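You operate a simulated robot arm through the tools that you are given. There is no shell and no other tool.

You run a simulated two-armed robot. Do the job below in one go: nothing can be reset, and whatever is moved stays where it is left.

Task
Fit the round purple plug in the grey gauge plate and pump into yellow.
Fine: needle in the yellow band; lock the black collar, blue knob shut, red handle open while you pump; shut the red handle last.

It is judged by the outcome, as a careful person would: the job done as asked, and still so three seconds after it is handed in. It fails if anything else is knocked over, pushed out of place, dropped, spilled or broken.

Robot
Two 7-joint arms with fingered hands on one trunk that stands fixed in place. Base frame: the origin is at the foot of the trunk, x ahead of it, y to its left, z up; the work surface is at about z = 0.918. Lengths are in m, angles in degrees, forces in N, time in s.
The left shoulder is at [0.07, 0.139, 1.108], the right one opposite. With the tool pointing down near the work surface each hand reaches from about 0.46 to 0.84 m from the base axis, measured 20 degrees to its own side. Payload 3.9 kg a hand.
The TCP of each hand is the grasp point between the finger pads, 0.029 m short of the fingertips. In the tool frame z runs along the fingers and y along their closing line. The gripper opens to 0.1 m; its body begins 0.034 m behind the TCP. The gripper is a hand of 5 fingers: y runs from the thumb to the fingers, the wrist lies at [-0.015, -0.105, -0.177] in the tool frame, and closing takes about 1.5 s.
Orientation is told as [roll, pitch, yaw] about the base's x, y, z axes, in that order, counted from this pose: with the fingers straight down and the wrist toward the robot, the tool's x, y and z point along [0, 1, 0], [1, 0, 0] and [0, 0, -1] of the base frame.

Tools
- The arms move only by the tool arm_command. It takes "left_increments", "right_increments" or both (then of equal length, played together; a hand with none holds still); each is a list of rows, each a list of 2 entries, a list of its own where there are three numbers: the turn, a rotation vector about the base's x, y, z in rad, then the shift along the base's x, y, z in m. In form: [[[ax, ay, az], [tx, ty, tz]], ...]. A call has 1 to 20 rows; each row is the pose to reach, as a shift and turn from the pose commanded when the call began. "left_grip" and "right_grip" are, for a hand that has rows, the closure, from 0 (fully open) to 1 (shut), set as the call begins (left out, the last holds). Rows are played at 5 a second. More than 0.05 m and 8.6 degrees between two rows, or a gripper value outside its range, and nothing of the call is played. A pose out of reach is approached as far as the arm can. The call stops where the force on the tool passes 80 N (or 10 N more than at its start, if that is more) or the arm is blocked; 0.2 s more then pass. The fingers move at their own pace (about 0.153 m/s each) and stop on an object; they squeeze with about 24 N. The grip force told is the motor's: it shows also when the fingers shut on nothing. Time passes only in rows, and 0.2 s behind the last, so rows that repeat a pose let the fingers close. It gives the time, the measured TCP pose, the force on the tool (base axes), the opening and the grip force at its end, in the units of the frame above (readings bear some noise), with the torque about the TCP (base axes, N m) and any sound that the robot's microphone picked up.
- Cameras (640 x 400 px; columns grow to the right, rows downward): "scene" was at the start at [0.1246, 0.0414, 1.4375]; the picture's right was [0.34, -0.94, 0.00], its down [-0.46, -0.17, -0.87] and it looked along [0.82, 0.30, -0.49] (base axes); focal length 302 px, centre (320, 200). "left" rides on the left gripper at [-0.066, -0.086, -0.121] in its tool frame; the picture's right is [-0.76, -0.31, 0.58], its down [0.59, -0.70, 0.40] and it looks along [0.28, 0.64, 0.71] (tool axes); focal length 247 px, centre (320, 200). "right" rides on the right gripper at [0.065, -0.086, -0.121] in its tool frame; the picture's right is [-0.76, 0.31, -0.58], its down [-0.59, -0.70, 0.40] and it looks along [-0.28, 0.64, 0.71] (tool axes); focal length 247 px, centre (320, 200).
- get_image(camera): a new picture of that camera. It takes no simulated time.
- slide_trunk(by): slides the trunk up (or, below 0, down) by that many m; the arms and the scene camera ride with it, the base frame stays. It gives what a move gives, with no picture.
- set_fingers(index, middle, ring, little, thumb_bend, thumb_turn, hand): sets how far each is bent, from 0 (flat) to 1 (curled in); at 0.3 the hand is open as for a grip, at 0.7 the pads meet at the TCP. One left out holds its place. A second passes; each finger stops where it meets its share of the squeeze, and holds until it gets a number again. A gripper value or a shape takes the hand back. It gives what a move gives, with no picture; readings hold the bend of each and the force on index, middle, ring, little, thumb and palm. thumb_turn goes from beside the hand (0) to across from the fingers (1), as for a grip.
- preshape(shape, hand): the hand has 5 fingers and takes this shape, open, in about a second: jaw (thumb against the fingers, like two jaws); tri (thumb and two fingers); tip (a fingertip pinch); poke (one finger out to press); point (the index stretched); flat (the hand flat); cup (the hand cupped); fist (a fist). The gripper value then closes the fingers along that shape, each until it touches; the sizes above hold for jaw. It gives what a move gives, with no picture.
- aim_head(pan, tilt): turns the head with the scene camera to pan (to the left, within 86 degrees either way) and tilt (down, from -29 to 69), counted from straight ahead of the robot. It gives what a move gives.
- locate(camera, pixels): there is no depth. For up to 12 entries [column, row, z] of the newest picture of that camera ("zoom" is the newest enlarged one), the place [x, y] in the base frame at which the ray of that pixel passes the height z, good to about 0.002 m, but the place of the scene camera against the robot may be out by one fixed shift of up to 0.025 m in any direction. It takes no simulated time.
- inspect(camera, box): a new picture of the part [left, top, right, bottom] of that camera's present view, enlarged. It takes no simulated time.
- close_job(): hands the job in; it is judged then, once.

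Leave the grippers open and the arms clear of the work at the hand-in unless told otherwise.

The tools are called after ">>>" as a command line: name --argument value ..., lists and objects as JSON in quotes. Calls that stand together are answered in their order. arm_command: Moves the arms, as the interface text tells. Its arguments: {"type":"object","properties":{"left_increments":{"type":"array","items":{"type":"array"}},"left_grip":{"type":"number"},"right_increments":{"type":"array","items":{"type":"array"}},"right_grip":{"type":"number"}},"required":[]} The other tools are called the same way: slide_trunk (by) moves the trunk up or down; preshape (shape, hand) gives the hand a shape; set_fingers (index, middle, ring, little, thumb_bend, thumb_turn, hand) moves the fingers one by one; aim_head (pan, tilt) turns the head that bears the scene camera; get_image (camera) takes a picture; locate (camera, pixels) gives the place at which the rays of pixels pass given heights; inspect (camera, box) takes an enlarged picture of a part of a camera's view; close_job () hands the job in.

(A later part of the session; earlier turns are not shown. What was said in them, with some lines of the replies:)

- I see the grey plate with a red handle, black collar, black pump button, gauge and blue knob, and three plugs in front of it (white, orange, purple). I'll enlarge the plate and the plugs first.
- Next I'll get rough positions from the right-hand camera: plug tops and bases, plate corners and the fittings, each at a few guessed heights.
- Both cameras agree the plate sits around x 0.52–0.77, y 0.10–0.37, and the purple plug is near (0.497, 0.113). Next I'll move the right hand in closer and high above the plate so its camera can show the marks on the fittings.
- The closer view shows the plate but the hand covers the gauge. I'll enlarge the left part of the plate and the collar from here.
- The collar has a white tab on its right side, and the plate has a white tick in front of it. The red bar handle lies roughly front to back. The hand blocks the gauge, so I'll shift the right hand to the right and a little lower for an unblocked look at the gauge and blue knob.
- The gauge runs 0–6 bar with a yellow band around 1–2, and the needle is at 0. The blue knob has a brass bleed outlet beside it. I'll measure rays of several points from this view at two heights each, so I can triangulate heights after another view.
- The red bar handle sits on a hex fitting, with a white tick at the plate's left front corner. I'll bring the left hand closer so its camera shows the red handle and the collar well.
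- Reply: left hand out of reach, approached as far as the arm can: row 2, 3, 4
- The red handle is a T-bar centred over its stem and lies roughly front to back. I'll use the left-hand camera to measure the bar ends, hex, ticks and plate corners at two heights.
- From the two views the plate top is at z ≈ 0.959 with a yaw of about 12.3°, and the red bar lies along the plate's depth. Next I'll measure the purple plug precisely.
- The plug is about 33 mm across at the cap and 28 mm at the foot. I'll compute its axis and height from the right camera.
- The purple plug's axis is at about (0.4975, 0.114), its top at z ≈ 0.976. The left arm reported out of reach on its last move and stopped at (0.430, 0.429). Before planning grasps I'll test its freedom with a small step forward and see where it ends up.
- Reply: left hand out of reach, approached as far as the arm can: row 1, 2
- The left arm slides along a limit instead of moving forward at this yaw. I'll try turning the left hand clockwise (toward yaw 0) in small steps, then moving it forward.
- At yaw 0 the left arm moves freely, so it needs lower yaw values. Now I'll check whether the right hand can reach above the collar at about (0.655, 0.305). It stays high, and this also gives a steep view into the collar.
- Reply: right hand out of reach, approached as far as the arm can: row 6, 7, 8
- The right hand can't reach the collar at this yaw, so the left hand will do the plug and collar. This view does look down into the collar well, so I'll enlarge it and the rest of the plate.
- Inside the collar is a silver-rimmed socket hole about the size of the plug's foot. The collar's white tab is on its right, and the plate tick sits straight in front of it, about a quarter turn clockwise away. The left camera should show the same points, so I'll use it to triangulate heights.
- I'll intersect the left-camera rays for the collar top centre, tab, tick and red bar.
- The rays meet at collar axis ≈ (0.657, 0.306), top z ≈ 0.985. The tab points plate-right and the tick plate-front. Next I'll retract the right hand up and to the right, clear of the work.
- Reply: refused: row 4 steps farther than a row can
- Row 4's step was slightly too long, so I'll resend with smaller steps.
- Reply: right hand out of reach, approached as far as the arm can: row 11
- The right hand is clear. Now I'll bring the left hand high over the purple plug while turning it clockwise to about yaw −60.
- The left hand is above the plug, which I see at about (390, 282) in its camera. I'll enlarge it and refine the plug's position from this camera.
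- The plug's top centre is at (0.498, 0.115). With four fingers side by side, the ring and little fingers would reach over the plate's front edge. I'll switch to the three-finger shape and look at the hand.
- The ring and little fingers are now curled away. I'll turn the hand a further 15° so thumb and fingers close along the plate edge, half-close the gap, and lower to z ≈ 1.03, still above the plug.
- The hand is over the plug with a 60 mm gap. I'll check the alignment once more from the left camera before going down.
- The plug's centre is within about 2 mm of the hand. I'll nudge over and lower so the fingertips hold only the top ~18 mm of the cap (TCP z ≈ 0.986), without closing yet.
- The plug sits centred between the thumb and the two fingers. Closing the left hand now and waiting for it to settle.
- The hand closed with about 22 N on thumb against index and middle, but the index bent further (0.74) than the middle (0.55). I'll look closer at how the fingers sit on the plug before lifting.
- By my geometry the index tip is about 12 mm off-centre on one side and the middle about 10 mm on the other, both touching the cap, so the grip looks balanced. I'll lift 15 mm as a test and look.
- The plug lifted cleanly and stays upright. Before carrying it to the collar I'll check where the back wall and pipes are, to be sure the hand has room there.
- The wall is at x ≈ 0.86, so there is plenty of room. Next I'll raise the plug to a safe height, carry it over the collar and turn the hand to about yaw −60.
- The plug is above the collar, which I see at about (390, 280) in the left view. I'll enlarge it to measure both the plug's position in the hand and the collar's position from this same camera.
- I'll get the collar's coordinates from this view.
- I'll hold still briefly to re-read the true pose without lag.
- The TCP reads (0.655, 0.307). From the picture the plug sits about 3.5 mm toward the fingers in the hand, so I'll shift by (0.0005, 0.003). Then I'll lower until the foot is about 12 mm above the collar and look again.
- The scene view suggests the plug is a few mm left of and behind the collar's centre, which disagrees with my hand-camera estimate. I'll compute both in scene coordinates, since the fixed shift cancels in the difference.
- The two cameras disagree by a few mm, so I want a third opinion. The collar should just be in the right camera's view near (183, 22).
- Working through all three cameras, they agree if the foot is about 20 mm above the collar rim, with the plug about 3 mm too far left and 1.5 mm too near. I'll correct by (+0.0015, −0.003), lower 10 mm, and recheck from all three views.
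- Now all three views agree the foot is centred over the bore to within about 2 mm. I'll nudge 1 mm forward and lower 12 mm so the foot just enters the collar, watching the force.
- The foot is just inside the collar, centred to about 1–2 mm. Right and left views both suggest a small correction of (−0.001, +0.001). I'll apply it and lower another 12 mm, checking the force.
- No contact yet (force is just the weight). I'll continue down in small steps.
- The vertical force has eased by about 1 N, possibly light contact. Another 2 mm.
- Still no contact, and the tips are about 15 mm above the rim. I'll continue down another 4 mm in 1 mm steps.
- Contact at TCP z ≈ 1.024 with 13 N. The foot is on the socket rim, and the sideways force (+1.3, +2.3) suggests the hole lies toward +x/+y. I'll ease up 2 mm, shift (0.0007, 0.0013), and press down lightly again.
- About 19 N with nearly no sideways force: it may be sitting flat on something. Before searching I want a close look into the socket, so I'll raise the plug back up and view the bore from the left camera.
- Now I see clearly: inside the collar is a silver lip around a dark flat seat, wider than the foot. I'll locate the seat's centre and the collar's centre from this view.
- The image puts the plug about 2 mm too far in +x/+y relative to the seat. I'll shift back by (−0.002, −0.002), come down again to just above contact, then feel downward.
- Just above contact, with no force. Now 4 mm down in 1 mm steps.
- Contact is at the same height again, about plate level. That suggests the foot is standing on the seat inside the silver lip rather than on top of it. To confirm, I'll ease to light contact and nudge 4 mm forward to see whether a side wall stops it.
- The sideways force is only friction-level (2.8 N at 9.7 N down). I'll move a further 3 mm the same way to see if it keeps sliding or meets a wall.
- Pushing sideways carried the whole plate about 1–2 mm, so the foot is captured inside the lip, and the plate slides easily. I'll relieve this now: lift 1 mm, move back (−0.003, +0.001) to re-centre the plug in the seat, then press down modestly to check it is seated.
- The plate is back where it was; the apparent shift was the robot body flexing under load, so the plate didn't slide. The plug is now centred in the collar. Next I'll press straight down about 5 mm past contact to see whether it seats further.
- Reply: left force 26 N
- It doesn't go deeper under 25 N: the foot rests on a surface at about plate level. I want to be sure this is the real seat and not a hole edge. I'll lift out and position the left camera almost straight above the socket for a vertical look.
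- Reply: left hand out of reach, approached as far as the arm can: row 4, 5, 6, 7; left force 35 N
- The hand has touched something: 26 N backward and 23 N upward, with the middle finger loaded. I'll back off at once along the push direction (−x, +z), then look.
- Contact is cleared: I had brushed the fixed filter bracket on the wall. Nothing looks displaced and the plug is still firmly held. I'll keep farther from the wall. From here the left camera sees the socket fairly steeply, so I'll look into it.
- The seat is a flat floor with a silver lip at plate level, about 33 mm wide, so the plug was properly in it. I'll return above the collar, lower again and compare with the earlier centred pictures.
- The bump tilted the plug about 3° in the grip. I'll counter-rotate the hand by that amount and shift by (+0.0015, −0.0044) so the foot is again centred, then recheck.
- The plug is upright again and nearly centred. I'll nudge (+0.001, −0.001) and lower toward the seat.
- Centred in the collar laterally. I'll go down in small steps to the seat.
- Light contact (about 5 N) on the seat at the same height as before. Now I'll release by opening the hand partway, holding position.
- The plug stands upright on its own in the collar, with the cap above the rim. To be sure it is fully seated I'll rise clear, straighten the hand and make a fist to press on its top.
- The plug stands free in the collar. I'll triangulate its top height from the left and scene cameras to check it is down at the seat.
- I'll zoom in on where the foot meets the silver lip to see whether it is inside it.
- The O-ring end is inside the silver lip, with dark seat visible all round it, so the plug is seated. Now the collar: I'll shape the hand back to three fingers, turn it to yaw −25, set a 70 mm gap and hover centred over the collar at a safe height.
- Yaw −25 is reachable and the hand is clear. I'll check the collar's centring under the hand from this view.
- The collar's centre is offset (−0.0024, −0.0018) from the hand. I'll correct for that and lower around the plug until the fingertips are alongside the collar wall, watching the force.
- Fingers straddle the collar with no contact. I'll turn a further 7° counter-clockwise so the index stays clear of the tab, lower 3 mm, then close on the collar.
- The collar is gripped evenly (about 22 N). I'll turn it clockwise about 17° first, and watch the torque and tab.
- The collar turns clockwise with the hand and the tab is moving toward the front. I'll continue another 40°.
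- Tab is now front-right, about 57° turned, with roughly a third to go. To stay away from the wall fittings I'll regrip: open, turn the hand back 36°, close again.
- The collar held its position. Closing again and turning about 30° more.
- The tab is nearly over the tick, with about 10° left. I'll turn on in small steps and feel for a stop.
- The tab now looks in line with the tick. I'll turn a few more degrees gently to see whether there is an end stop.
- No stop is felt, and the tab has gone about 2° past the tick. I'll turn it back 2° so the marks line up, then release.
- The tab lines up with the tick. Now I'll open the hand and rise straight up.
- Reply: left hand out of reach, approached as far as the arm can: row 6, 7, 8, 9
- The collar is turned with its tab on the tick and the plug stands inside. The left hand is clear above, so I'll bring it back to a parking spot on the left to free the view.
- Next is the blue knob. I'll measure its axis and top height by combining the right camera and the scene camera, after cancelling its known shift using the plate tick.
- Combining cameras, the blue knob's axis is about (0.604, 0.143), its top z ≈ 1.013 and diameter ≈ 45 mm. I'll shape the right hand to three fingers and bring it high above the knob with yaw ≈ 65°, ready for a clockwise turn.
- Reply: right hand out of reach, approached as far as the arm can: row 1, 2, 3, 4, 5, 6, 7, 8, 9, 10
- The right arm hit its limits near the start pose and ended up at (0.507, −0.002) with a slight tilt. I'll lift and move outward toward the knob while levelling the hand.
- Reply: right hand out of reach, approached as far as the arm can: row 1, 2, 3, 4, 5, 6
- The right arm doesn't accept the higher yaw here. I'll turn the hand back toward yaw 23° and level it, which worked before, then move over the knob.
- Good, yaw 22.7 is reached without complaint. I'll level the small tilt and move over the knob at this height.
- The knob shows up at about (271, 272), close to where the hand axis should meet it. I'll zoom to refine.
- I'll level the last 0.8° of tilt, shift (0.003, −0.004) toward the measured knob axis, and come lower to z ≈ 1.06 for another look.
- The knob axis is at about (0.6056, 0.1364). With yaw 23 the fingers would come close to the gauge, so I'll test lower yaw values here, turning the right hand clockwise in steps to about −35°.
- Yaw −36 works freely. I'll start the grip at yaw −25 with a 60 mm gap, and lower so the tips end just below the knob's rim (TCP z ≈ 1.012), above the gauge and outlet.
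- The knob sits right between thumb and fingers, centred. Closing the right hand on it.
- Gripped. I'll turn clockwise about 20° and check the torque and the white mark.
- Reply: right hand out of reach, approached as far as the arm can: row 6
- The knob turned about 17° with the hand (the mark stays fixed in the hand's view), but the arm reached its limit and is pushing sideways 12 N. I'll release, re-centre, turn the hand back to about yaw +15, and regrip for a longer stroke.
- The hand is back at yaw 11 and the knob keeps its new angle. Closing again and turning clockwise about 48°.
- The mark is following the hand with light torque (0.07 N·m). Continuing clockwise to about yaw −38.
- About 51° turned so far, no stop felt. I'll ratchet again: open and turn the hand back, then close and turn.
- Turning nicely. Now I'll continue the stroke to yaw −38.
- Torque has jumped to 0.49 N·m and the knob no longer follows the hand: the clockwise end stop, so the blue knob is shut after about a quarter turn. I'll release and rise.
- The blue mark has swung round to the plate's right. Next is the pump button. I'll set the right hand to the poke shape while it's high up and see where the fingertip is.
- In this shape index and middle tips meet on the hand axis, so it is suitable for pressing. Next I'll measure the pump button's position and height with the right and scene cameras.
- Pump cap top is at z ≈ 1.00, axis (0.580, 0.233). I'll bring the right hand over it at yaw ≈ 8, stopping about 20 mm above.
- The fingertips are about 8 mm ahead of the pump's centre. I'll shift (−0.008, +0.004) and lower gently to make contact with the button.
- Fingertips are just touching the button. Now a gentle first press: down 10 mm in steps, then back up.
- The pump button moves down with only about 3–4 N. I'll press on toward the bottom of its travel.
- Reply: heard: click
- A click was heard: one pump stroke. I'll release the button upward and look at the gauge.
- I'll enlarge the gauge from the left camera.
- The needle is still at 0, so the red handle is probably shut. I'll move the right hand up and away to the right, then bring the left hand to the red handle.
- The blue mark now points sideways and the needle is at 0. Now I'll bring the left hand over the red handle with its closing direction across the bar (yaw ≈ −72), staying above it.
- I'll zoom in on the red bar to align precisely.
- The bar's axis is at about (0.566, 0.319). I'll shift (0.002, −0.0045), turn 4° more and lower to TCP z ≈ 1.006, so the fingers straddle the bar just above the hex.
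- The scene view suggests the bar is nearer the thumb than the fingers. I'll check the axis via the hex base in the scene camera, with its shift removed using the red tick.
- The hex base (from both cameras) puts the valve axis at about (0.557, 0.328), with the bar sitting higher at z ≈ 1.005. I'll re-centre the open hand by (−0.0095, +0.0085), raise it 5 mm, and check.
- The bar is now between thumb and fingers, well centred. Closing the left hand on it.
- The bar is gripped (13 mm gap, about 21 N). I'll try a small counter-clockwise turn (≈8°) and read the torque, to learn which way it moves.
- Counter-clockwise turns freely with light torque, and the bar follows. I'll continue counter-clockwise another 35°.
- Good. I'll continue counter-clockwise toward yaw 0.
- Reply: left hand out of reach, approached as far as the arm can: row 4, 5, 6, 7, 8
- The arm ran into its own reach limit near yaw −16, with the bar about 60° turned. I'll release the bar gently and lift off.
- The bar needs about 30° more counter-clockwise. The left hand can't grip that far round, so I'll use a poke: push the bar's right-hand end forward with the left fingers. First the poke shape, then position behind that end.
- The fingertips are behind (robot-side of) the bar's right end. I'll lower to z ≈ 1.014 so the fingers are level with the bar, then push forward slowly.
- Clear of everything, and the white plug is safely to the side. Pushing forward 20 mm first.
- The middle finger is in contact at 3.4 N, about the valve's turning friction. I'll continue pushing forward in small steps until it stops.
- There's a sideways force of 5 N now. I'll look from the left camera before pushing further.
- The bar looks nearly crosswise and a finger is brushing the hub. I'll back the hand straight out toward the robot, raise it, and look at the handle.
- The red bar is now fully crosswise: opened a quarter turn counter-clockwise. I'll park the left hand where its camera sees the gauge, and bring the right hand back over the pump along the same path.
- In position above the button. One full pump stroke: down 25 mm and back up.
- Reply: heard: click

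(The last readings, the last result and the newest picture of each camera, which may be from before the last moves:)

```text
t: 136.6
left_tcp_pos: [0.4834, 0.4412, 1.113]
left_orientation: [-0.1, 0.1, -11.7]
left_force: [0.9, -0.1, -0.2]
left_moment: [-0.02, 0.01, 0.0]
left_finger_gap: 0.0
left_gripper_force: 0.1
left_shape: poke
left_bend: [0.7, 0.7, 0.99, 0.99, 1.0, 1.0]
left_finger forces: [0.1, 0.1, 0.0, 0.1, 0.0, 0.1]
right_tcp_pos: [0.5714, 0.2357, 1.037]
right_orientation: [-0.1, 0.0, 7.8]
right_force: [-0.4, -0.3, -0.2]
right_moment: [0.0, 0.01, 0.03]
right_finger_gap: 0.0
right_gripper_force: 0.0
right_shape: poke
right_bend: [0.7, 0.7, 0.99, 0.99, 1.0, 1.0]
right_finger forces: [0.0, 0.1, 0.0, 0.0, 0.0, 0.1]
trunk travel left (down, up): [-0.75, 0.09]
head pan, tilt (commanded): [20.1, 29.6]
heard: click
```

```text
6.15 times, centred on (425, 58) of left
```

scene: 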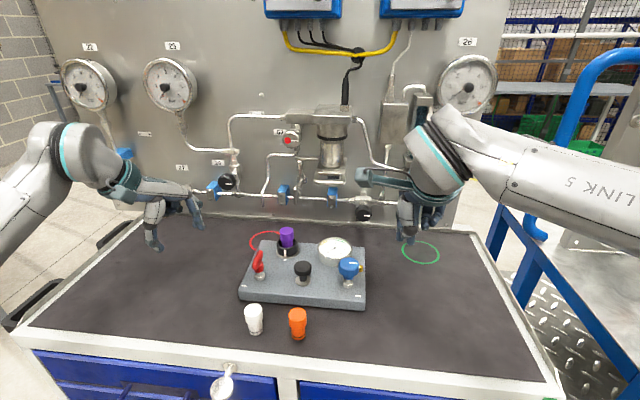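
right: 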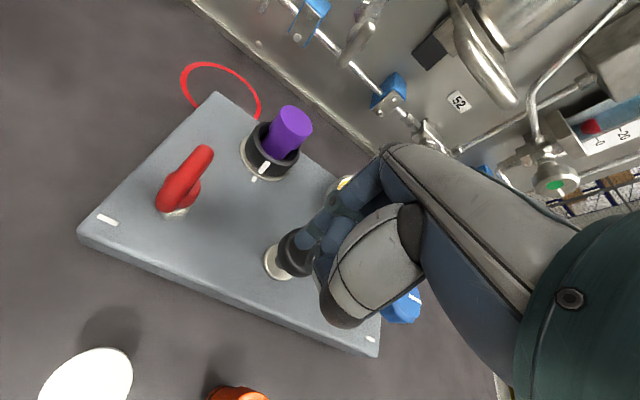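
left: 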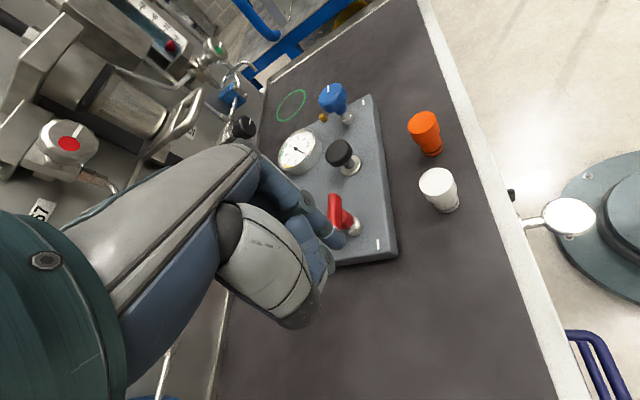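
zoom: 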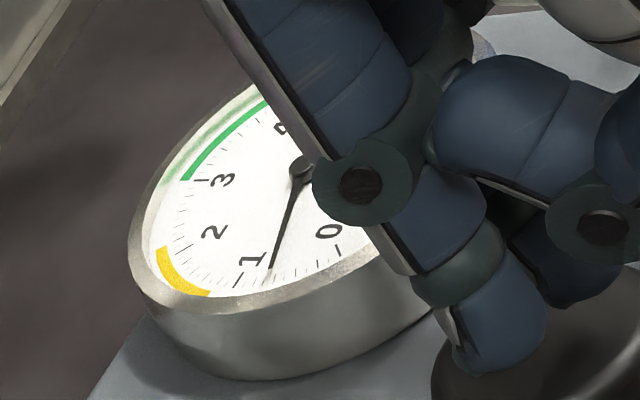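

The needle has risen to about 0.7 bar, so the valve is open and it holds. One more stroke should bring it to about 1.4, in the yellow band.

>>> arm_command --right_increments '[[[0, 0, 0], [0, 0, -0.006]], [[0, 0, 0], [0, 0, -0.012]], [[0, 0, 0], [0, 0, -0.017]], [[0, 0, 0], [0, 0, -0.021]], [[0, 0, 0], [0, 0, -0.023]], [[0, 0, 0], [0, 0, -0.016]], [[0, 0, 0], [0, 0, -0.008]], [[0, 0, 0], [0, 0, 0.0]], [[0, 0, 0], [0, 0, 0.0]]]'

>>> inspect --camera "left" --box '[385, 25, 465, 90]'

```text
t: 138.6
left_tcp_pos: [0.4841, 0.4405, 1.1141]
left_orientation: [-0.1, 0.0, -11.7]
left_force: [0.6, 0.4, 0.4]
left_moment: [-0.01, -0.02, -0.04]
left_finger_gap: 0.0
left_gripper_force: 0.0
left_shape: poke
left_bend: [0.7, 0.7, 0.99, 0.99, 1.0, 1.0]
left_finger forces: [0.0, 0.0, 0.0, 0.1, 0.0, 0.1]
right_tcp_pos: [0.5729, 0.2341, 1.0382]
right_orientation: [-0.2, 0.0, 7.7]
right_force: [-0.6, 0.4, -0.4]
right_moment: [-0.02, 0.01, 0.02]
right_finger_gap: 0.0
right_gripper_force: 0.0
right_shape: poke
right_bend: [0.7, 0.7, 0.99, 0.99, 1.0, 1.0]
right_finger forces: [0.0, 0.1, 0.0, 0.0, 0.0, 0.1]
trunk travel left (down, up): [-0.75, 0.09]
head pan, tilt (commanded): [20.1, 29.6]
heard: click
```

```text
6.15 times, centred on (425, 58) of left
```

zoom: 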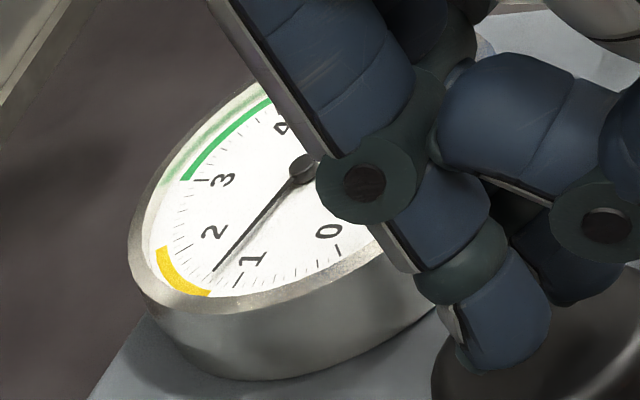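

The needle now appears to be at the lower part of the yellow band. I'll lift the right hand away and read the gauge clearly, which also shows any leak over time.

>>> arm_command --right_increments '[[[0, 0, 0], [0, 0, 0.03]], [[0, 0, 0], [0, -0.01, 0.06]], [[0, 0, 0], [0, -0.04, 0.08]], [[0, 0, 0], [0, -0.08, 0.1]], [[0, 0, 0], [0, -0.12, 0.11]], [[0, 0, 0], [0, -0.16, 0.11]], [[0, 0, 0], [0, -0.2, 0.11]]]'

>>> inspect --camera "scene" --box '[315, 230, 360, 270]'

>>> inspect --camera "left" --box '[385, 20, 465, 90]'

>>> get_image --camera "right"

```text
t: 140.2
left_tcp_pos: [0.4837, 0.4392, 1.1158]
left_orientation: [0.0, 0.1, -11.6]
left_force: [-0.5, 0.0, 0.0]
left_moment: [0.01, -0.01, 0.0]
left_finger_gap: 0.0003
left_gripper_force: 0.0
left_shape: poke
left_bend: [0.7, 0.7, 0.99, 0.99, 1.0, 1.0]
left_finger forces: [0.0, 0.1, 0.0, 0.0, 0.1, 0.1]
right_tcp_pos: [0.5727, 0.0293, 1.1471]
right_orientation: [-0.1, 0.0, 7.8]
right_force: [-0.1, -0.3, -0.2]
right_moment: [0.05, 0.03, -0.01]
right_finger_gap: 0.0002
right_gripper_force: 0.0
right_shape: poke
right_bend: [0.7, 0.7, 0.99, 0.99, 1.0, 1.0]
right_finger forces: [0.0, 0.0, 0.0, 0.0, 0.0, 0.0]
trunk travel left (down, up): [-0.75, 0.09]
head pan, tilt (commanded): [20.1, 29.6]
```

```text
10.00 times, centred on (338, 250) of scene
```

zoom: 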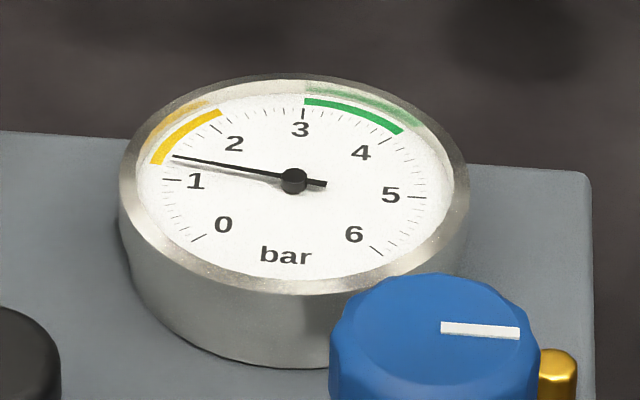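

```text
5.71 times, centred on (425, 55) of left
```

zoom: 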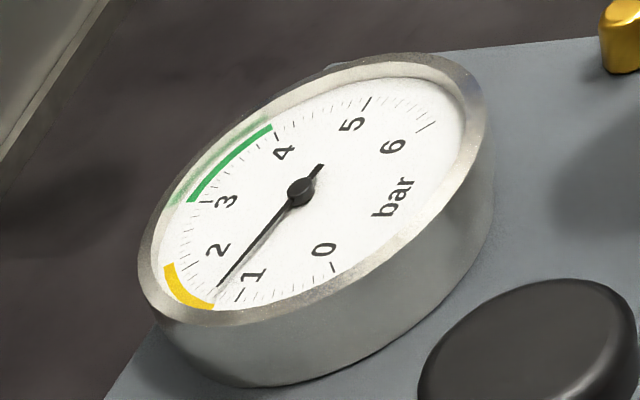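

```text
taken
```

right: 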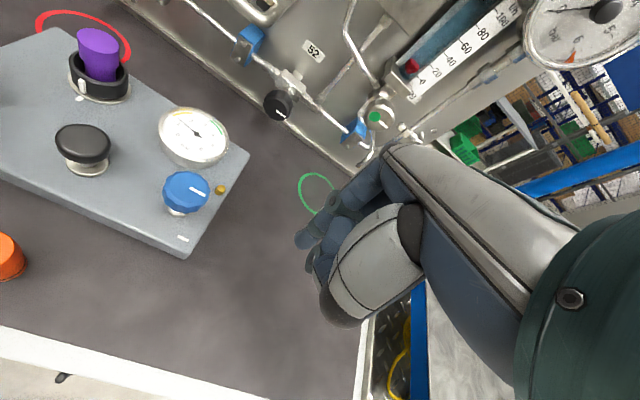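

Reading the dial geometry, the needle is at about 1.3 bar, only just inside the yellow band (about 1.27–2.2). Each stroke adds about 0.65, so one more gives ≈ 1.95, safely inside. I'll return to the pump.

>>> arm_command --right_increments '[[[0, 0, 0], [0, 0.04, 0]], [[0, 0, 0], [0, 0.08, 0]], [[0, 0, 0], [0, 0.12, -0.01]], [[0, 0, 0], [0, 0.16, -0.03]], [[0, 0, 0], [0, 0.19, -0.05]], [[0, 0, 0], [0, 0.2, -0.08]], [[0, 0, 0], [0, 0.2, -0.108]], [[0, 0, 0], [0, 0.2, -0.108]]]'

>>> inspect --camera "left" --box '[380, 0, 560, 140]'

```text
t: 142.0
left_tcp_pos: [0.4833, 0.4403, 1.113]
left_orientation: [-0.1, 0.1, -11.8]
left_force: [-0.1, -0.4, -0.6]
left_moment: [0.0, 0.01, -0.01]
left_finger_gap: 0.0
left_gripper_force: 0.0
left_shape: poke
left_bend: [0.7, 0.7, 0.99, 0.99, 1.0, 1.0]
left_finger forces: [0.0, 0.1, 0.1, 0.1, 0.0, 0.0]
right_tcp_pos: [0.5717, 0.2355, 1.0398]
right_orientation: [-0.2, 0.0, 7.9]
right_force: [0.5, -0.6, -0.3]
right_moment: [0.0, 0.0, 0.02]
right_finger_gap: 0.0
right_gripper_force: 0.0
right_shape: poke
right_bend: [0.7, 0.7, 0.99, 0.99, 1.0, 1.0]
right_finger forces: [0.1, 0.0, 0.1, 0.0, 0.0, 0.0]
trunk travel left (down, up): [-0.75, 0.09]
head pan, tilt (commanded): [20.1, 29.6]
```

```text
2.86 times, centred on (470, 70) of left
```

zoom: 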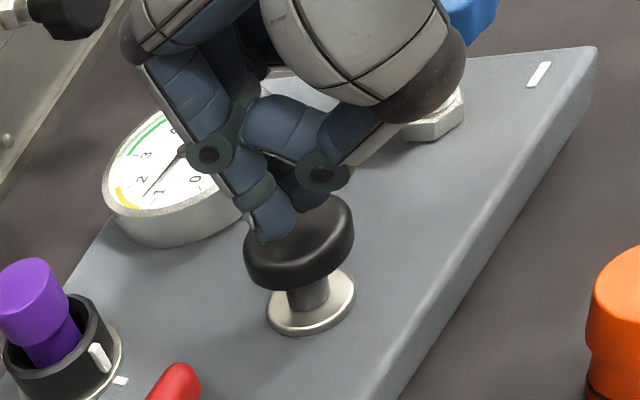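

I'll read the needle again before the stroke, to check for decay.

>>> inspect --camera "left" --box '[385, 25, 465, 90]'

>>> arm_command --right_increments '[[[0, 0, 0], [0, 0, -0.008]], [[0, 0, 0], [0, 0, -0.014]], [[0, 0, 0], [0, 0, -0.019]], [[0, 0, 0], [0, 0, -0.023]], [[0, 0, 0], [0, 0, -0.025]], [[0, 0, 0], [0, 0, -0.018]], [[0, 0, 0], [0, 0, -0.01]], [[0, 0, 0], [0, 0, -0.002]], [[0, 0, 0], [0, 0, 0.0]]]'

>>> inspect --camera "left" --box '[385, 25, 465, 90]'

```text
6.15 times, centred on (425, 58) of left
```

zoom: 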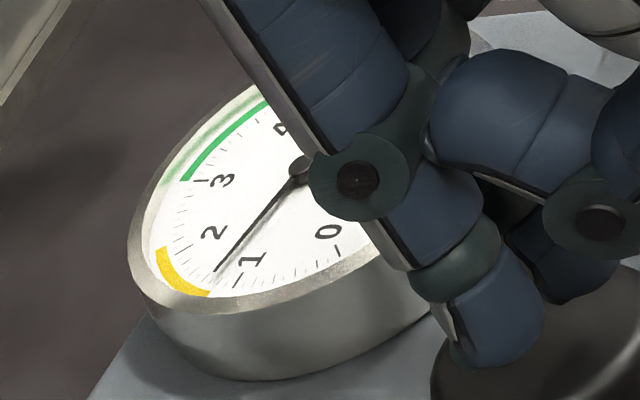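

```text
t: 144.0
left_tcp_pos: [0.4842, 0.4401, 1.1126]
left_orientation: [-0.1, 0.0, -11.6]
left_force: [-0.3, -0.4, 0.0]
left_moment: [0.01, 0.0, 0.01]
left_finger_gap: 0.0
left_gripper_force: 0.0
left_shape: poke
left_bend: [0.7, 0.7, 0.99, 0.99, 1.0, 1.0]
left_finger forces: [0.1, 0.1, 0.1, 0.1, 0.1, 0.0]
right_tcp_pos: [0.5713, 0.2339, 1.0399]
right_orientation: [-0.2, -0.1, 7.8]
right_force: [0.3, 0.2, 0.2]
right_moment: [0.01, 0.0, 0.02]
right_finger_gap: 0.0001
right_gripper_force: 0.1
right_shape: poke
right_bend: [0.7, 0.7, 0.99, 0.99, 1.0, 1.0]
right_finger forces: [0.0, 0.0, 0.0, 0.0, 0.0, 0.0]
trunk travel left (down, up): [-0.75, 0.09]
head pan, tilt (commanded): [20.1, 29.6]
heard: click
```

```text
6.15 times, centred on (425, 58) of left
```

zoom: 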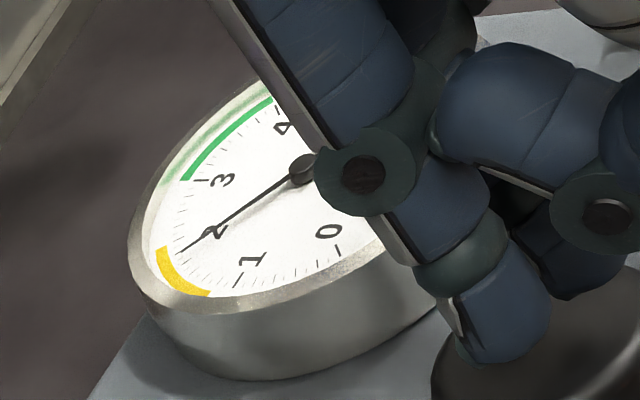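

The needle is now close to 2 bar, well inside the yellow band. Now to shut the red handle. I'll retract the right hand and bring the left hand, still in poke shape, behind the bar's left end.

>>> arm_command --right_increments '[[[0, 0, 0], [0, 0, 0.03]], [[0, 0, 0], [0, -0.01, 0.06]], [[0, 0, 0], [0, -0.04, 0.08]], [[0, 0, 0], [0, -0.08, 0.1]], [[0, 0, 0], [0, -0.12, 0.11]], [[0, 0, 0], [0, -0.16, 0.11]], [[0, 0, 0], [0, -0.2, 0.11]]]'

>>> inspect --camera "scene" --box '[315, 230, 360, 270]'

>>> arm_command --left_increments '[[[0, 0, -0.13], [0.003, -0.01, -0.005]], [[0, 0, -0.26], [0.006, -0.025, -0.01]], [[0, 0, -0.39], [0.01, -0.045, -0.015]], [[0, 0, -0.52], [0.014, -0.065, -0.02]], [[0, 0, -0.65], [0.018, -0.08, -0.03]], [[0, 0, -0.73], [0.02, -0.092, -0.045]], [[0, 0, -0.73], [0.02, -0.092, -0.055]], [[0, 0, -0.73], [0.02, -0.092, -0.055]]]'

>>> inspect --camera "scene" --box '[220, 190, 320, 300]'

>>> get_image --camera "left"

```text
t: 145.6
left_tcp_pos: [0.4825, 0.4385, 1.1148]
left_orientation: [0.0, 0.1, -11.6]
left_force: [0.2, -0.2, 0.8]
left_moment: [0.03, -0.02, 0.01]
left_finger_gap: 0.0
left_gripper_force: 0.1
left_shape: poke
left_bend: [0.7, 0.7, 0.99, 0.99, 1.0, 1.0]
left_finger forces: [0.0, 0.1, 0.1, 0.0, 0.1, 0.0]
right_tcp_pos: [0.5725, 0.0343, 1.1501]
right_orientation: [-0.1, 0.1, 7.9]
right_force: [0.4, -1.5, 0.5]
right_moment: [0.03, 0.02, 0.04]
right_finger_gap: 0.0
right_gripper_force: 0.0
right_shape: poke
right_bend: [0.7, 0.7, 0.99, 0.99, 1.0, 1.0]
right_finger forces: [0.0, 0.0, 0.0, 0.0, 0.0, 0.0]
trunk travel left (down, up): [-0.75, 0.09]
head pan, tilt (commanded): [20.1, 29.6]
```

```text
10.00 times, centred on (338, 250) of scene
```

zoom: 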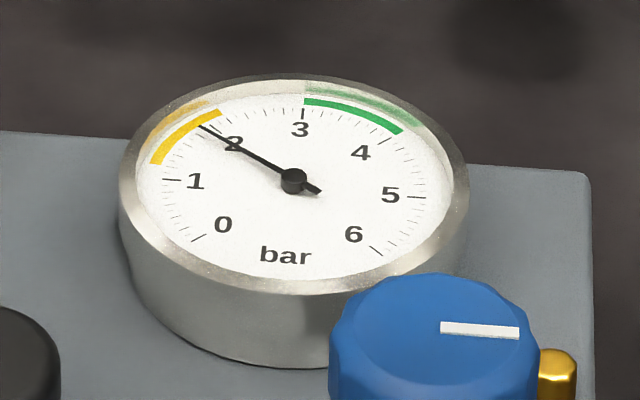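

```text
t: 147.4
left_tcp_pos: [0.5025, 0.3484, 1.0581]
left_orientation: [0.0, 0.2, -53.5]
left_force: [-0.9, 0.3, -0.3]
left_moment: [0.04, -0.01, -0.01]
left_finger_gap: 0.0002
left_gripper_force: 0.0
left_shape: poke
left_bend: [0.7, 0.7, 0.99, 0.99, 1.0, 1.0]
left_finger forces: [0.0, 0.0, 0.1, 0.0, 0.0, 0.0]
right_tcp_pos: [0.5725, 0.0344, 1.1498]
right_orientation: [-0.2, 0.0, 7.8]
right_force: [0.2, 0.8, 0.2]
right_moment: [0.0, 0.01, 0.02]
right_finger_gap: 0.0002
right_gripper_force: 0.1
right_shape: poke
right_bend: [0.7, 0.7, 0.99, 0.99, 1.0, 1.0]
right_finger forces: [0.1, 0.1, 0.0, 0.0, 0.0, 0.0]
trunk travel left (down, up): [-0.75, 0.09]
head pan, tilt (commanded): [20.1, 29.6]
```

```text
3.64 times, centred on (270, 245) of scene
```

zoom: 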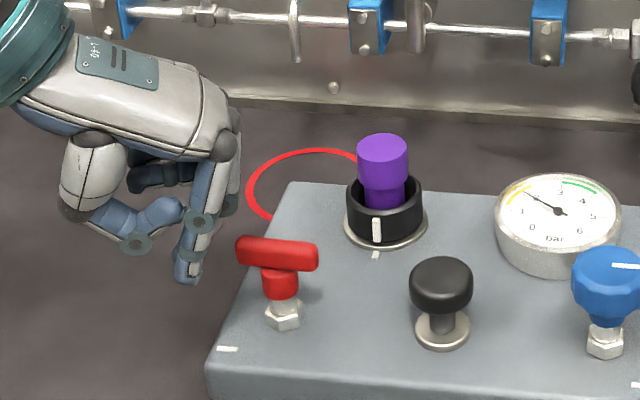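

```text
taken
```

left: 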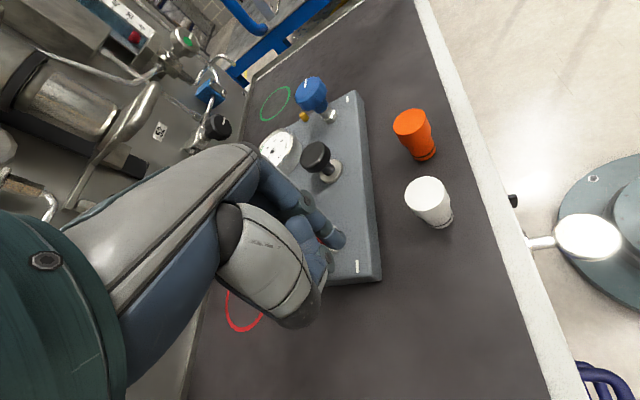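

The gauge reads about 1.9 bar, well inside yellow. I'll check the fingertip against the bar's left end in scene coordinates before lowering.

>>> inspect --camera "scene" --box '[220, 190, 320, 300]'

>>> locate --camera "zoom" --pixels '[[242, 248, 1.005], [313, 257, 1.005], [280, 253, 1.005], [187, 280, 1.03], [227, 349, 0.958], [284, 318, 0.962]]'

```text
3.64 times, centred on (270, 245) of scene
```

zoom: 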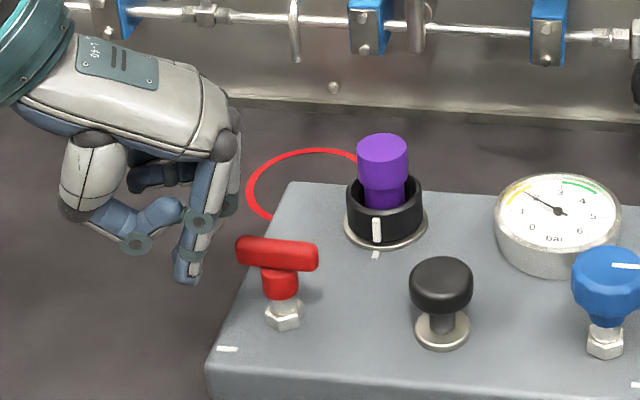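

```text
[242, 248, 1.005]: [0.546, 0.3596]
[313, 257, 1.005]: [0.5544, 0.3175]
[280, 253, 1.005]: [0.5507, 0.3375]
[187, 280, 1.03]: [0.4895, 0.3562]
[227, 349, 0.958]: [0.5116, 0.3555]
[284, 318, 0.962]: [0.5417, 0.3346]
```

The bar's left end is at (0.557, 0.349) and the fingers are behind it with room. I'll lower and push forward until contact, then onward to rotate it clockwise.

>>> arm_command --left_increments '[[[0, 0, 0], [0, 0, -0.015]], [[0, 0, 0], [0, 0, -0.03]], [[0, 0, 0], [0, 0, -0.045]], [[0, 0, 0], [0.008, 0, -0.045]], [[0, 0, 0], [0.016, 0, -0.045]], [[0, 0, 0], [0.022, 0, -0.045]], [[0, 0, 0], [0.027, 0, -0.045]], [[0, 0, 0], [0.032, 0, -0.045]], [[0, 0, 0], [0.032, 0, -0.045]]]'

>>> inspect --camera "scene" --box '[220, 190, 320, 300]'

```text
t: 149.4
left_tcp_pos: [0.5348, 0.3511, 1.0158]
left_orientation: [0.0, 0.0, -53.4]
left_force: [-2.7, 2.8, 6.1]
left_moment: [-0.03, -0.12, 0.02]
left_finger_gap: 0.0
left_gripper_force: 0.0
left_shape: poke
left_bend: [0.7, 0.7, 0.99, 0.99, 1.0, 1.0]
left_finger forces: [0.1, 6.5, 0.0, 0.1, 0.0, 0.1]
right_tcp_pos: [0.5725, 0.0347, 1.1516]
right_orientation: [-0.2, -0.1, 7.8]
right_force: [-0.3, 0.4, 1.1]
right_moment: [0.0, -0.01, 0.01]
right_finger_gap: 0.0002
right_gripper_force: 0.0
right_shape: poke
right_bend: [0.7, 0.7, 0.99, 0.99, 1.0, 1.0]
right_finger forces: [0.1, 0.0, 0.0, 0.1, 0.0, 0.1]
trunk travel left (down, up): [-0.75, 0.09]
head pan, tilt (commanded): [20.1, 29.6]
```

```text
3.64 times, centred on (270, 245) of scene
```

zoom: 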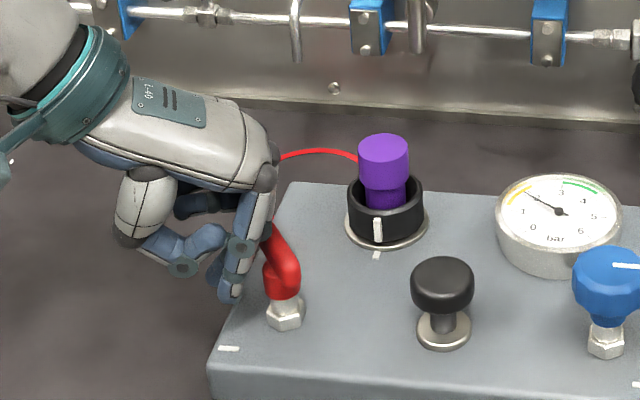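

The bar is rotating clockwise. I'll push a little further forward.

>>> arm_command --left_increments '[[[0, 0, 0], [0.004, 0, 0]], [[0, 0, 0], [0.008, 0, 0]], [[0, 0, 0], [0.013, 0, 0]], [[0, 0, 0], [0.013, 0, 0]]]'

>>> inspect --camera "scene" --box '[220, 190, 320, 300]'

```text
t: 150.4
left_tcp_pos: [0.5469, 0.3505, 1.0135]
left_orientation: [0.0, 0.0, -53.6]
left_force: [-3.7, 4.0, 4.9]
left_moment: [-0.06, -0.09, 0.05]
left_finger_gap: 0.0
left_gripper_force: 0.1
left_shape: poke
left_bend: [0.7, 0.7, 0.99, 0.99, 1.0, 1.0]
left_finger forces: [0.2, 6.4, 0.1, 0.0, 0.0, 0.0]
right_tcp_pos: [0.5727, 0.0346, 1.1522]
right_orientation: [-0.2, -0.1, 7.9]
right_force: [1.2, -0.3, -0.5]
right_moment: [0.0, 0.02, 0.0]
right_finger_gap: 0.0001
right_gripper_force: 0.0
right_shape: poke
right_bend: [0.7, 0.7, 0.99, 0.99, 1.0, 1.0]
right_finger forces: [0.0, 0.1, 0.1, 0.0, 0.0, 0.1]
trunk travel left (down, up): [-0.75, 0.09]
head pan, tilt (commanded): [20.1, 29.6]
```

```text
3.64 times, centred on (270, 245) of scene
```

zoom: 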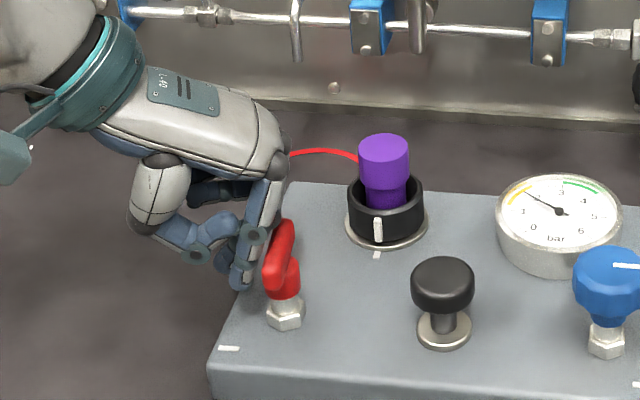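

Only about 15–20° left. I'll push the far end on toward the right (mostly −y) to bring it fully lengthwise, until it meets the stop.

>>> arm_command --left_increments '[[[0, 0, 0], [0.002, -0.003, 0]], [[0, 0, 0], [0.004, -0.006, 0]], [[0, 0, 0], [0.006, -0.009, 0]], [[0, 0, 0], [0.006, -0.009, 0]]]'

>>> inspect --camera "scene" --box '[220, 190, 320, 300]'

```text
t: 151.4
left_tcp_pos: [0.5524, 0.3442, 1.0135]
left_orientation: [0.0, -0.2, -53.3]
left_force: [-9.3, 23.2, 10.7]
left_moment: [-0.24, -0.11, 0.01]
left_finger_gap: 0.0001
left_gripper_force: 0.0
left_shape: poke
left_bend: [0.71, 0.7, 0.99, 0.99, 1.0, 1.0]
left_finger forces: [17.9, 11.8, 0.0, 0.0, 0.0, 0.1]
right_tcp_pos: [0.5701, 0.0399, 1.1529]
right_orientation: [-0.4, 0.0, 7.8]
right_force: [-0.2, 0.6, 0.7]
right_moment: [0.02, -0.02, -0.02]
right_finger_gap: 0.0001
right_gripper_force: 0.0
right_shape: poke
right_bend: [0.7, 0.7, 0.99, 0.99, 1.0, 1.0]
right_finger forces: [0.0, 0.0, 0.0, 0.0, 0.0, 0.0]
trunk travel left (down, up): [-0.75, 0.09]
head pan, tilt (commanded): [20.1, 29.6]
```

```text
3.64 times, centred on (270, 245) of scene
```

zoom: 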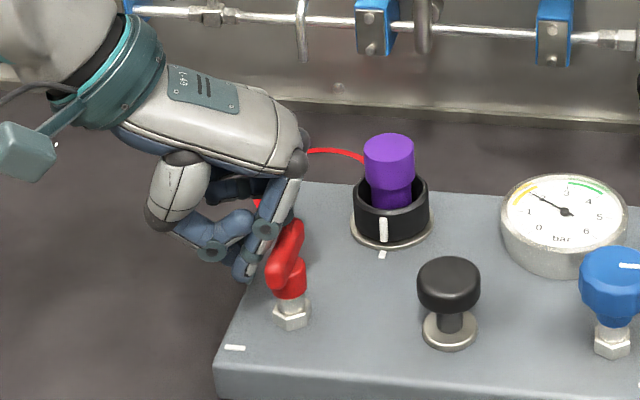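

Force has risen to 23 N and the bar looks lengthwise, like at the start. I'll back off to the left and up, then inspect.

>>> arm_command --left_increments '[[[0, 0, 0], [-0.006, 0.012, 0]], [[0, 0, 0], [-0.012, 0.025, 0.01]], [[0, 0, 0], [-0.02, 0.04, 0.04]], [[0, 0, 0], [-0.03, 0.055, 0.07]], [[0, 0, 0], [-0.04, 0.07, 0.09]], [[0, 0, 0], [-0.05, 0.085, 0.1]]]'

>>> inspect --camera "scene" --box '[230, 215, 370, 310]'

>>> get_image --camera "left"

>>> inspect --camera "scene" --box '[240, 235, 300, 295]'

```text
t: 152.8
left_tcp_pos: [0.5033, 0.4244, 1.1137]
left_orientation: [-0.1, 0.1, -53.5]
left_force: [-0.4, -0.3, -0.5]
left_moment: [-0.02, 0.01, 0.0]
left_finger_gap: 0.0001
left_gripper_force: 0.0
left_shape: poke
left_bend: [0.7, 0.7, 0.99, 0.99, 1.0, 1.0]
left_finger forces: [0.1, 0.1, 0.0, 0.0, 0.1, 0.1]
right_tcp_pos: [0.5731, 0.0351, 1.1514]
right_orientation: [-0.2, 0.0, 7.8]
right_force: [0.3, 0.4, -0.5]
right_moment: [-0.01, -0.01, -0.02]
right_finger_gap: 0.0
right_gripper_force: 0.1
right_shape: poke
right_bend: [0.7, 0.7, 0.99, 0.99, 1.0, 1.0]
right_finger forces: [0.0, 0.0, 0.1, 0.0, 0.1, 0.0]
trunk travel left (down, up): [-0.75, 0.09]
head pan, tilt (commanded): [20.1, 29.6]
```

```text
4.21 times, centred on (300, 262) of scene
```

zoom: 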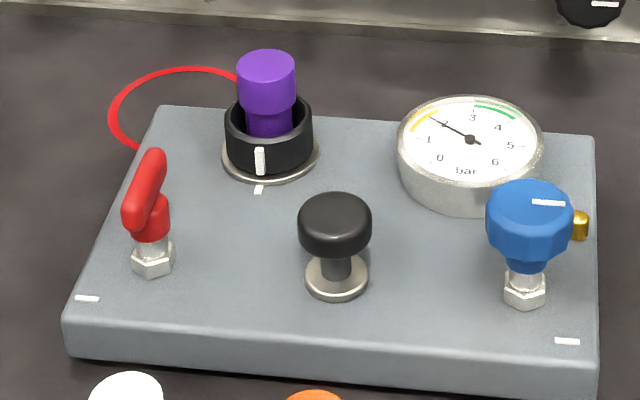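

```text
taken
```

left: 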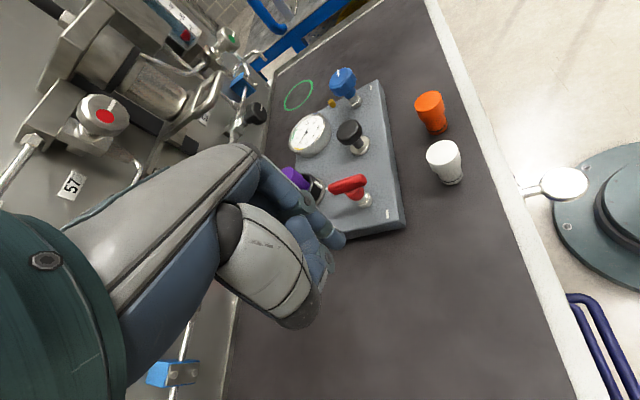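

```text
6.67 times, centred on (270, 265) of scene
```

zoom: 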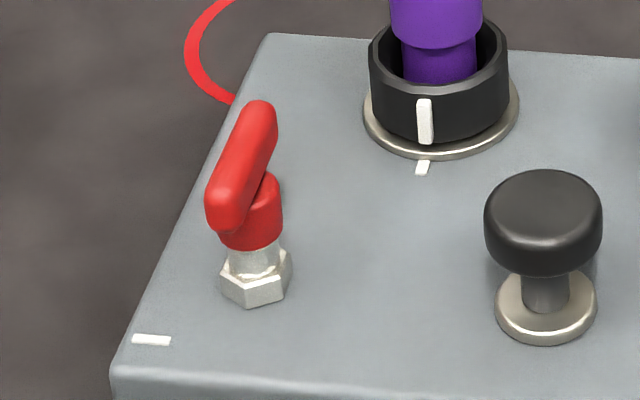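

The red bar is back lengthwise, as at the start. I'll measure its bearing precisely compared with the plate's axis.

>>> locate --camera "zoom" --pixels '[[222, 208, 1.005], [262, 118, 1.005], [152, 340, 0.958], [424, 168, 0.958], [255, 285, 0.962]]'

>>> inspect --camera "scene" --box '[315, 230, 360, 270]'

```text
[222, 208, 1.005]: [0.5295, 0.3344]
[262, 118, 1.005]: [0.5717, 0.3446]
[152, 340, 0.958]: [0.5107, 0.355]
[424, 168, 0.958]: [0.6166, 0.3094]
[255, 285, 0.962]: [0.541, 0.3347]
```

```text
10.00 times, centred on (338, 250) of scene
```

zoom: 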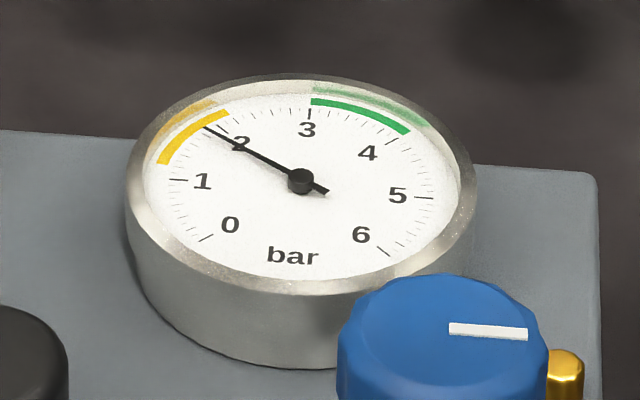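

The bar's bearing is 13.6°, the same as its original shut position, and the gauge holds at about 1.9 bar. Now I'll move both arms clear and open the hands.

>>> arm_command --left_increments '[[[0, 0, 0.1], [-0.01, 0.008, 0.02]], [[0, 0, 0.2], [-0.02, 0.016, 0.04]], [[0, 0, 0.3], [-0.035, 0.024, 0.06]], [[0, 0, 0.4], [-0.05, 0.03, 0.08]], [[0, 0, 0.5], [-0.065, 0.035, 0.1]], [[0, 0, 0.6], [-0.08, 0.04, 0.11]]]' --right_increments '[[[0, 0, 0.03], [-0.01, -0.02, 0.01]], [[0, 0, 0.06], [-0.025, -0.045, 0.02]], [[0, 0, 0.1], [-0.045, -0.07, 0.03]], [[0, 0, 0.14], [-0.065, -0.095, 0.04]], [[0, 0, 0.18], [-0.08, -0.115, 0.05]], [[0, 0, 0.2], [-0.095, -0.135, 0.06]]]'

>>> preshape --shape "jaw" --hand "left"

>>> preshape --shape "jaw" --hand "right"

>>> get_image --camera "scene"

>>> inspect --camera "scene" --box '[220, 215, 380, 345]'

>>> inspect --camera "scene" --box '[315, 230, 360, 270]'

```text
t: 154.2
left_tcp_pos: [0.4225, 0.4641, 1.2236]
left_orientation: [0.1, 0.0, -19.0]
left_force: [-0.4, -0.1, 0.1]
left_moment: [0.01, -0.01, 0.0]
left_finger_gap: 0.0001
left_gripper_force: 0.0
left_shape: poke
left_bend: [0.7, 0.7, 0.99, 0.99, 1.0, 1.0]
left_finger forces: [0.0, 0.1, 0.0, 0.0, 0.1, 0.0]
right_tcp_pos: [0.4759, -0.1017, 1.2114]
right_orientation: [-0.2, -0.1, 19.3]
right_force: [-0.7, -0.1, 0.0]
right_moment: [0.0, -0.04, 0.0]
right_finger_gap: 0.0
right_gripper_force: 0.0
right_shape: poke
right_bend: [0.7, 0.7, 0.99, 0.99, 1.0, 1.0]
right_finger forces: [0.0, 0.1, 0.0, 0.1, 0.0, 0.1]
trunk travel left (down, up): [-0.75, 0.09]
head pan, tilt (commanded): [20.1, 29.6]
```

```text
t: 155.1
left_tcp_pos: [0.4244, 0.4645, 1.2211]
left_orientation: [-0.2, 0.2, -19.2]
left_force: [-0.2, -0.6, -0.6]
left_moment: [-0.02, 0.0, -0.03]
left_finger_gap: 0.1
left_gripper_force: 0.0
left_shape: jaw
left_bend: [0.3, 0.3, 0.3, 0.3, 0.3, 0.98]
left_finger forces: [0.1, 0.0, 0.0, 0.1, 0.0, 0.0]
right_tcp_pos: [0.4776, -0.0995, 1.2098]
right_orientation: [-0.3, 0.0, 19.3]
right_force: [0.6, -0.8, -0.1]
right_moment: [0.02, 0.01, -0.01]
right_finger_gap: 0.0
right_gripper_force: 0.1
right_shape: poke
right_bend: [0.7, 0.7, 0.99, 0.99, 1.0, 1.0]
right_finger forces: [0.0, 0.0, 0.0, 0.0, 0.1, 0.0]
trunk travel left (down, up): [-0.75, 0.09]
head pan, tilt (commanded): [20.1, 29.6]
```

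```text
t: 156.0
left_tcp_pos: [0.4248, 0.4651, 1.2229]
left_orientation: [-0.1, 0.1, -19.1]
left_force: [-0.1, 0.8, -0.2]
left_moment: [0.01, 0.03, -0.01]
left_finger_gap: 0.1
left_gripper_force: 0.0
left_shape: jaw
left_bend: [0.3, 0.3, 0.3, 0.3, 0.3, 0.98]
left_finger forces: [0.0, 0.0, 0.0, 0.0, 0.0, 0.0]
right_tcp_pos: [0.4769, -0.0993, 1.2105]
right_orientation: [-0.2, -0.1, 19.3]
right_force: [1.7, 0.3, -0.9]
right_moment: [0.02, -0.04, 0.0]
right_finger_gap: 0.1004
right_gripper_force: 0.1
right_shape: jaw
right_bend: [0.3, 0.3, 0.3, 0.3, 0.3, 0.98]
right_finger forces: [0.0, 0.1, 0.0, 0.0, 0.1, 0.1]
trunk travel left (down, up): [-0.75, 0.09]
head pan, tilt (commanded): [20.1, 29.6]
```

```text
taken
```

scene: 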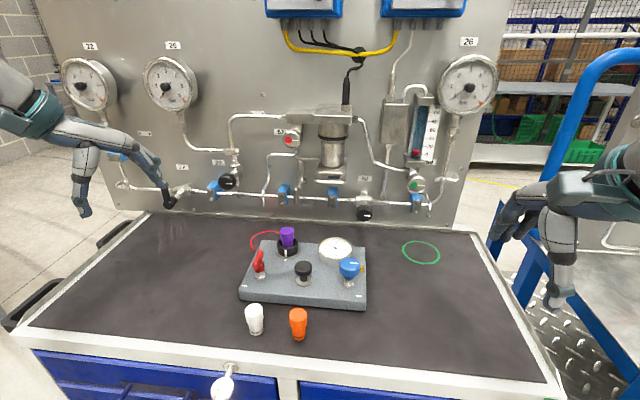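

```text
3.08 times, centred on (300, 280) of scene
```

zoom: 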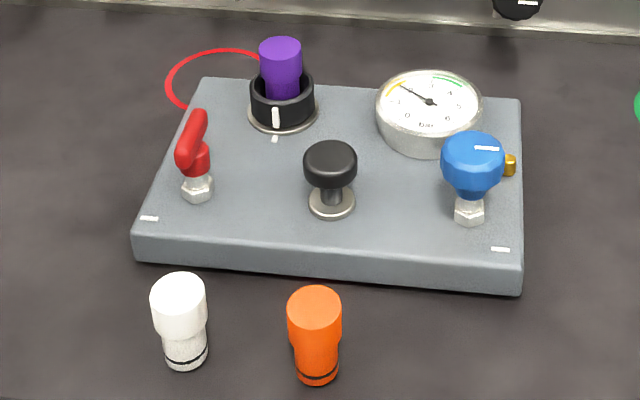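

```text
10.00 times, centred on (338, 250) of scene
```

zoom: 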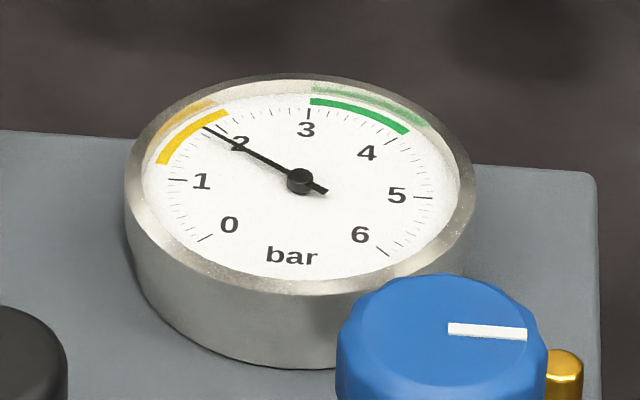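

Everything looks right. For a direct comparison with the very first picture I'll take the same zoom as at the start.

>>> inspect --camera "scene" --box '[220, 220, 400, 350]'

>>> inspect --camera "left" --box '[380, 60, 640, 260]'

>>> inspect --camera "right" --box '[40, 0, 280, 150]'

```text
3.08 times, centred on (310, 285) of scene
```

zoom: 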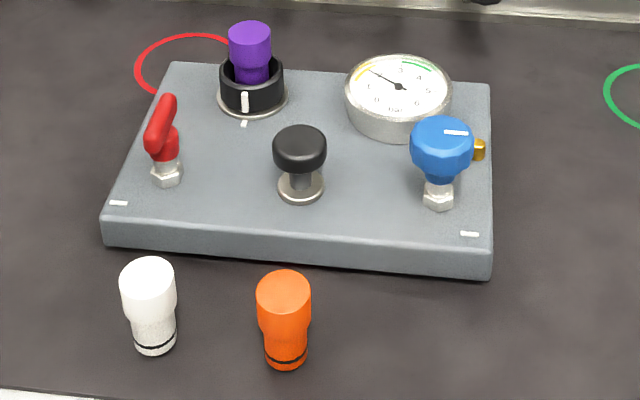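

```text
2.00 times, centred on (510, 160) of left
```

zoom: 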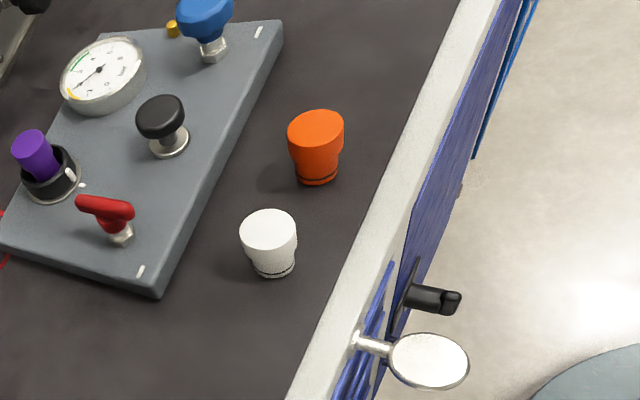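

```text
2.67 times, centred on (160, 75) of right
```

zoom: 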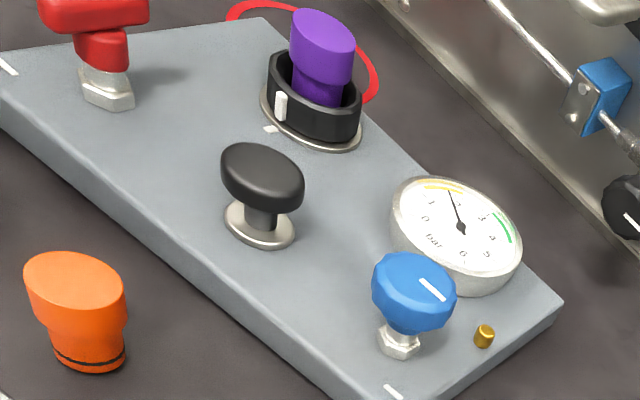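

This matches the first picture: plate, white and orange plugs have not moved, and the red handle is back in its shut position. The collar tab is on its tick, the blue knob is at its shut stop, and the plug stands in the socket. The needle has held steady in yellow (≈ 1.9 bar) for over 10 s. Both hands are open and clear, so I'm handing in.

>>> close_job

```text
The job is handed in.
```

The purple plug is in the gauge plate, and the needle reads about 1.9 bar, inside the yellow band (roughly 1.3 to 2.2). It held steady for more than 10 seconds before I handed in.

- **Collar:** turned clockwise until its white tab lines up with the tick on the plate. I felt no hard stop there, so the lock rests on the marks and on the pressure holding.
- **Blue knob:** turned clockwise to its end stop, so it is shut.
- **Red handle:** it was shut at the start. I opened it a quarter turn, gave three pump strokes, then pushed it back to its original position last. My measurement puts it within about 1° of where it began.
- **Rest of the bench:** the plate and the white and orange plugs are where they were in the first picture. My left hand bumped a fixed bracket on the back wall once while carrying the plug; nothing there looked displaced.

The plug stands on the seat inside the collar with its cap about 10 mm above the collar rim. It went no deeper under 25 N, so I took that as fully seated. Both hands are open and clear of the work.
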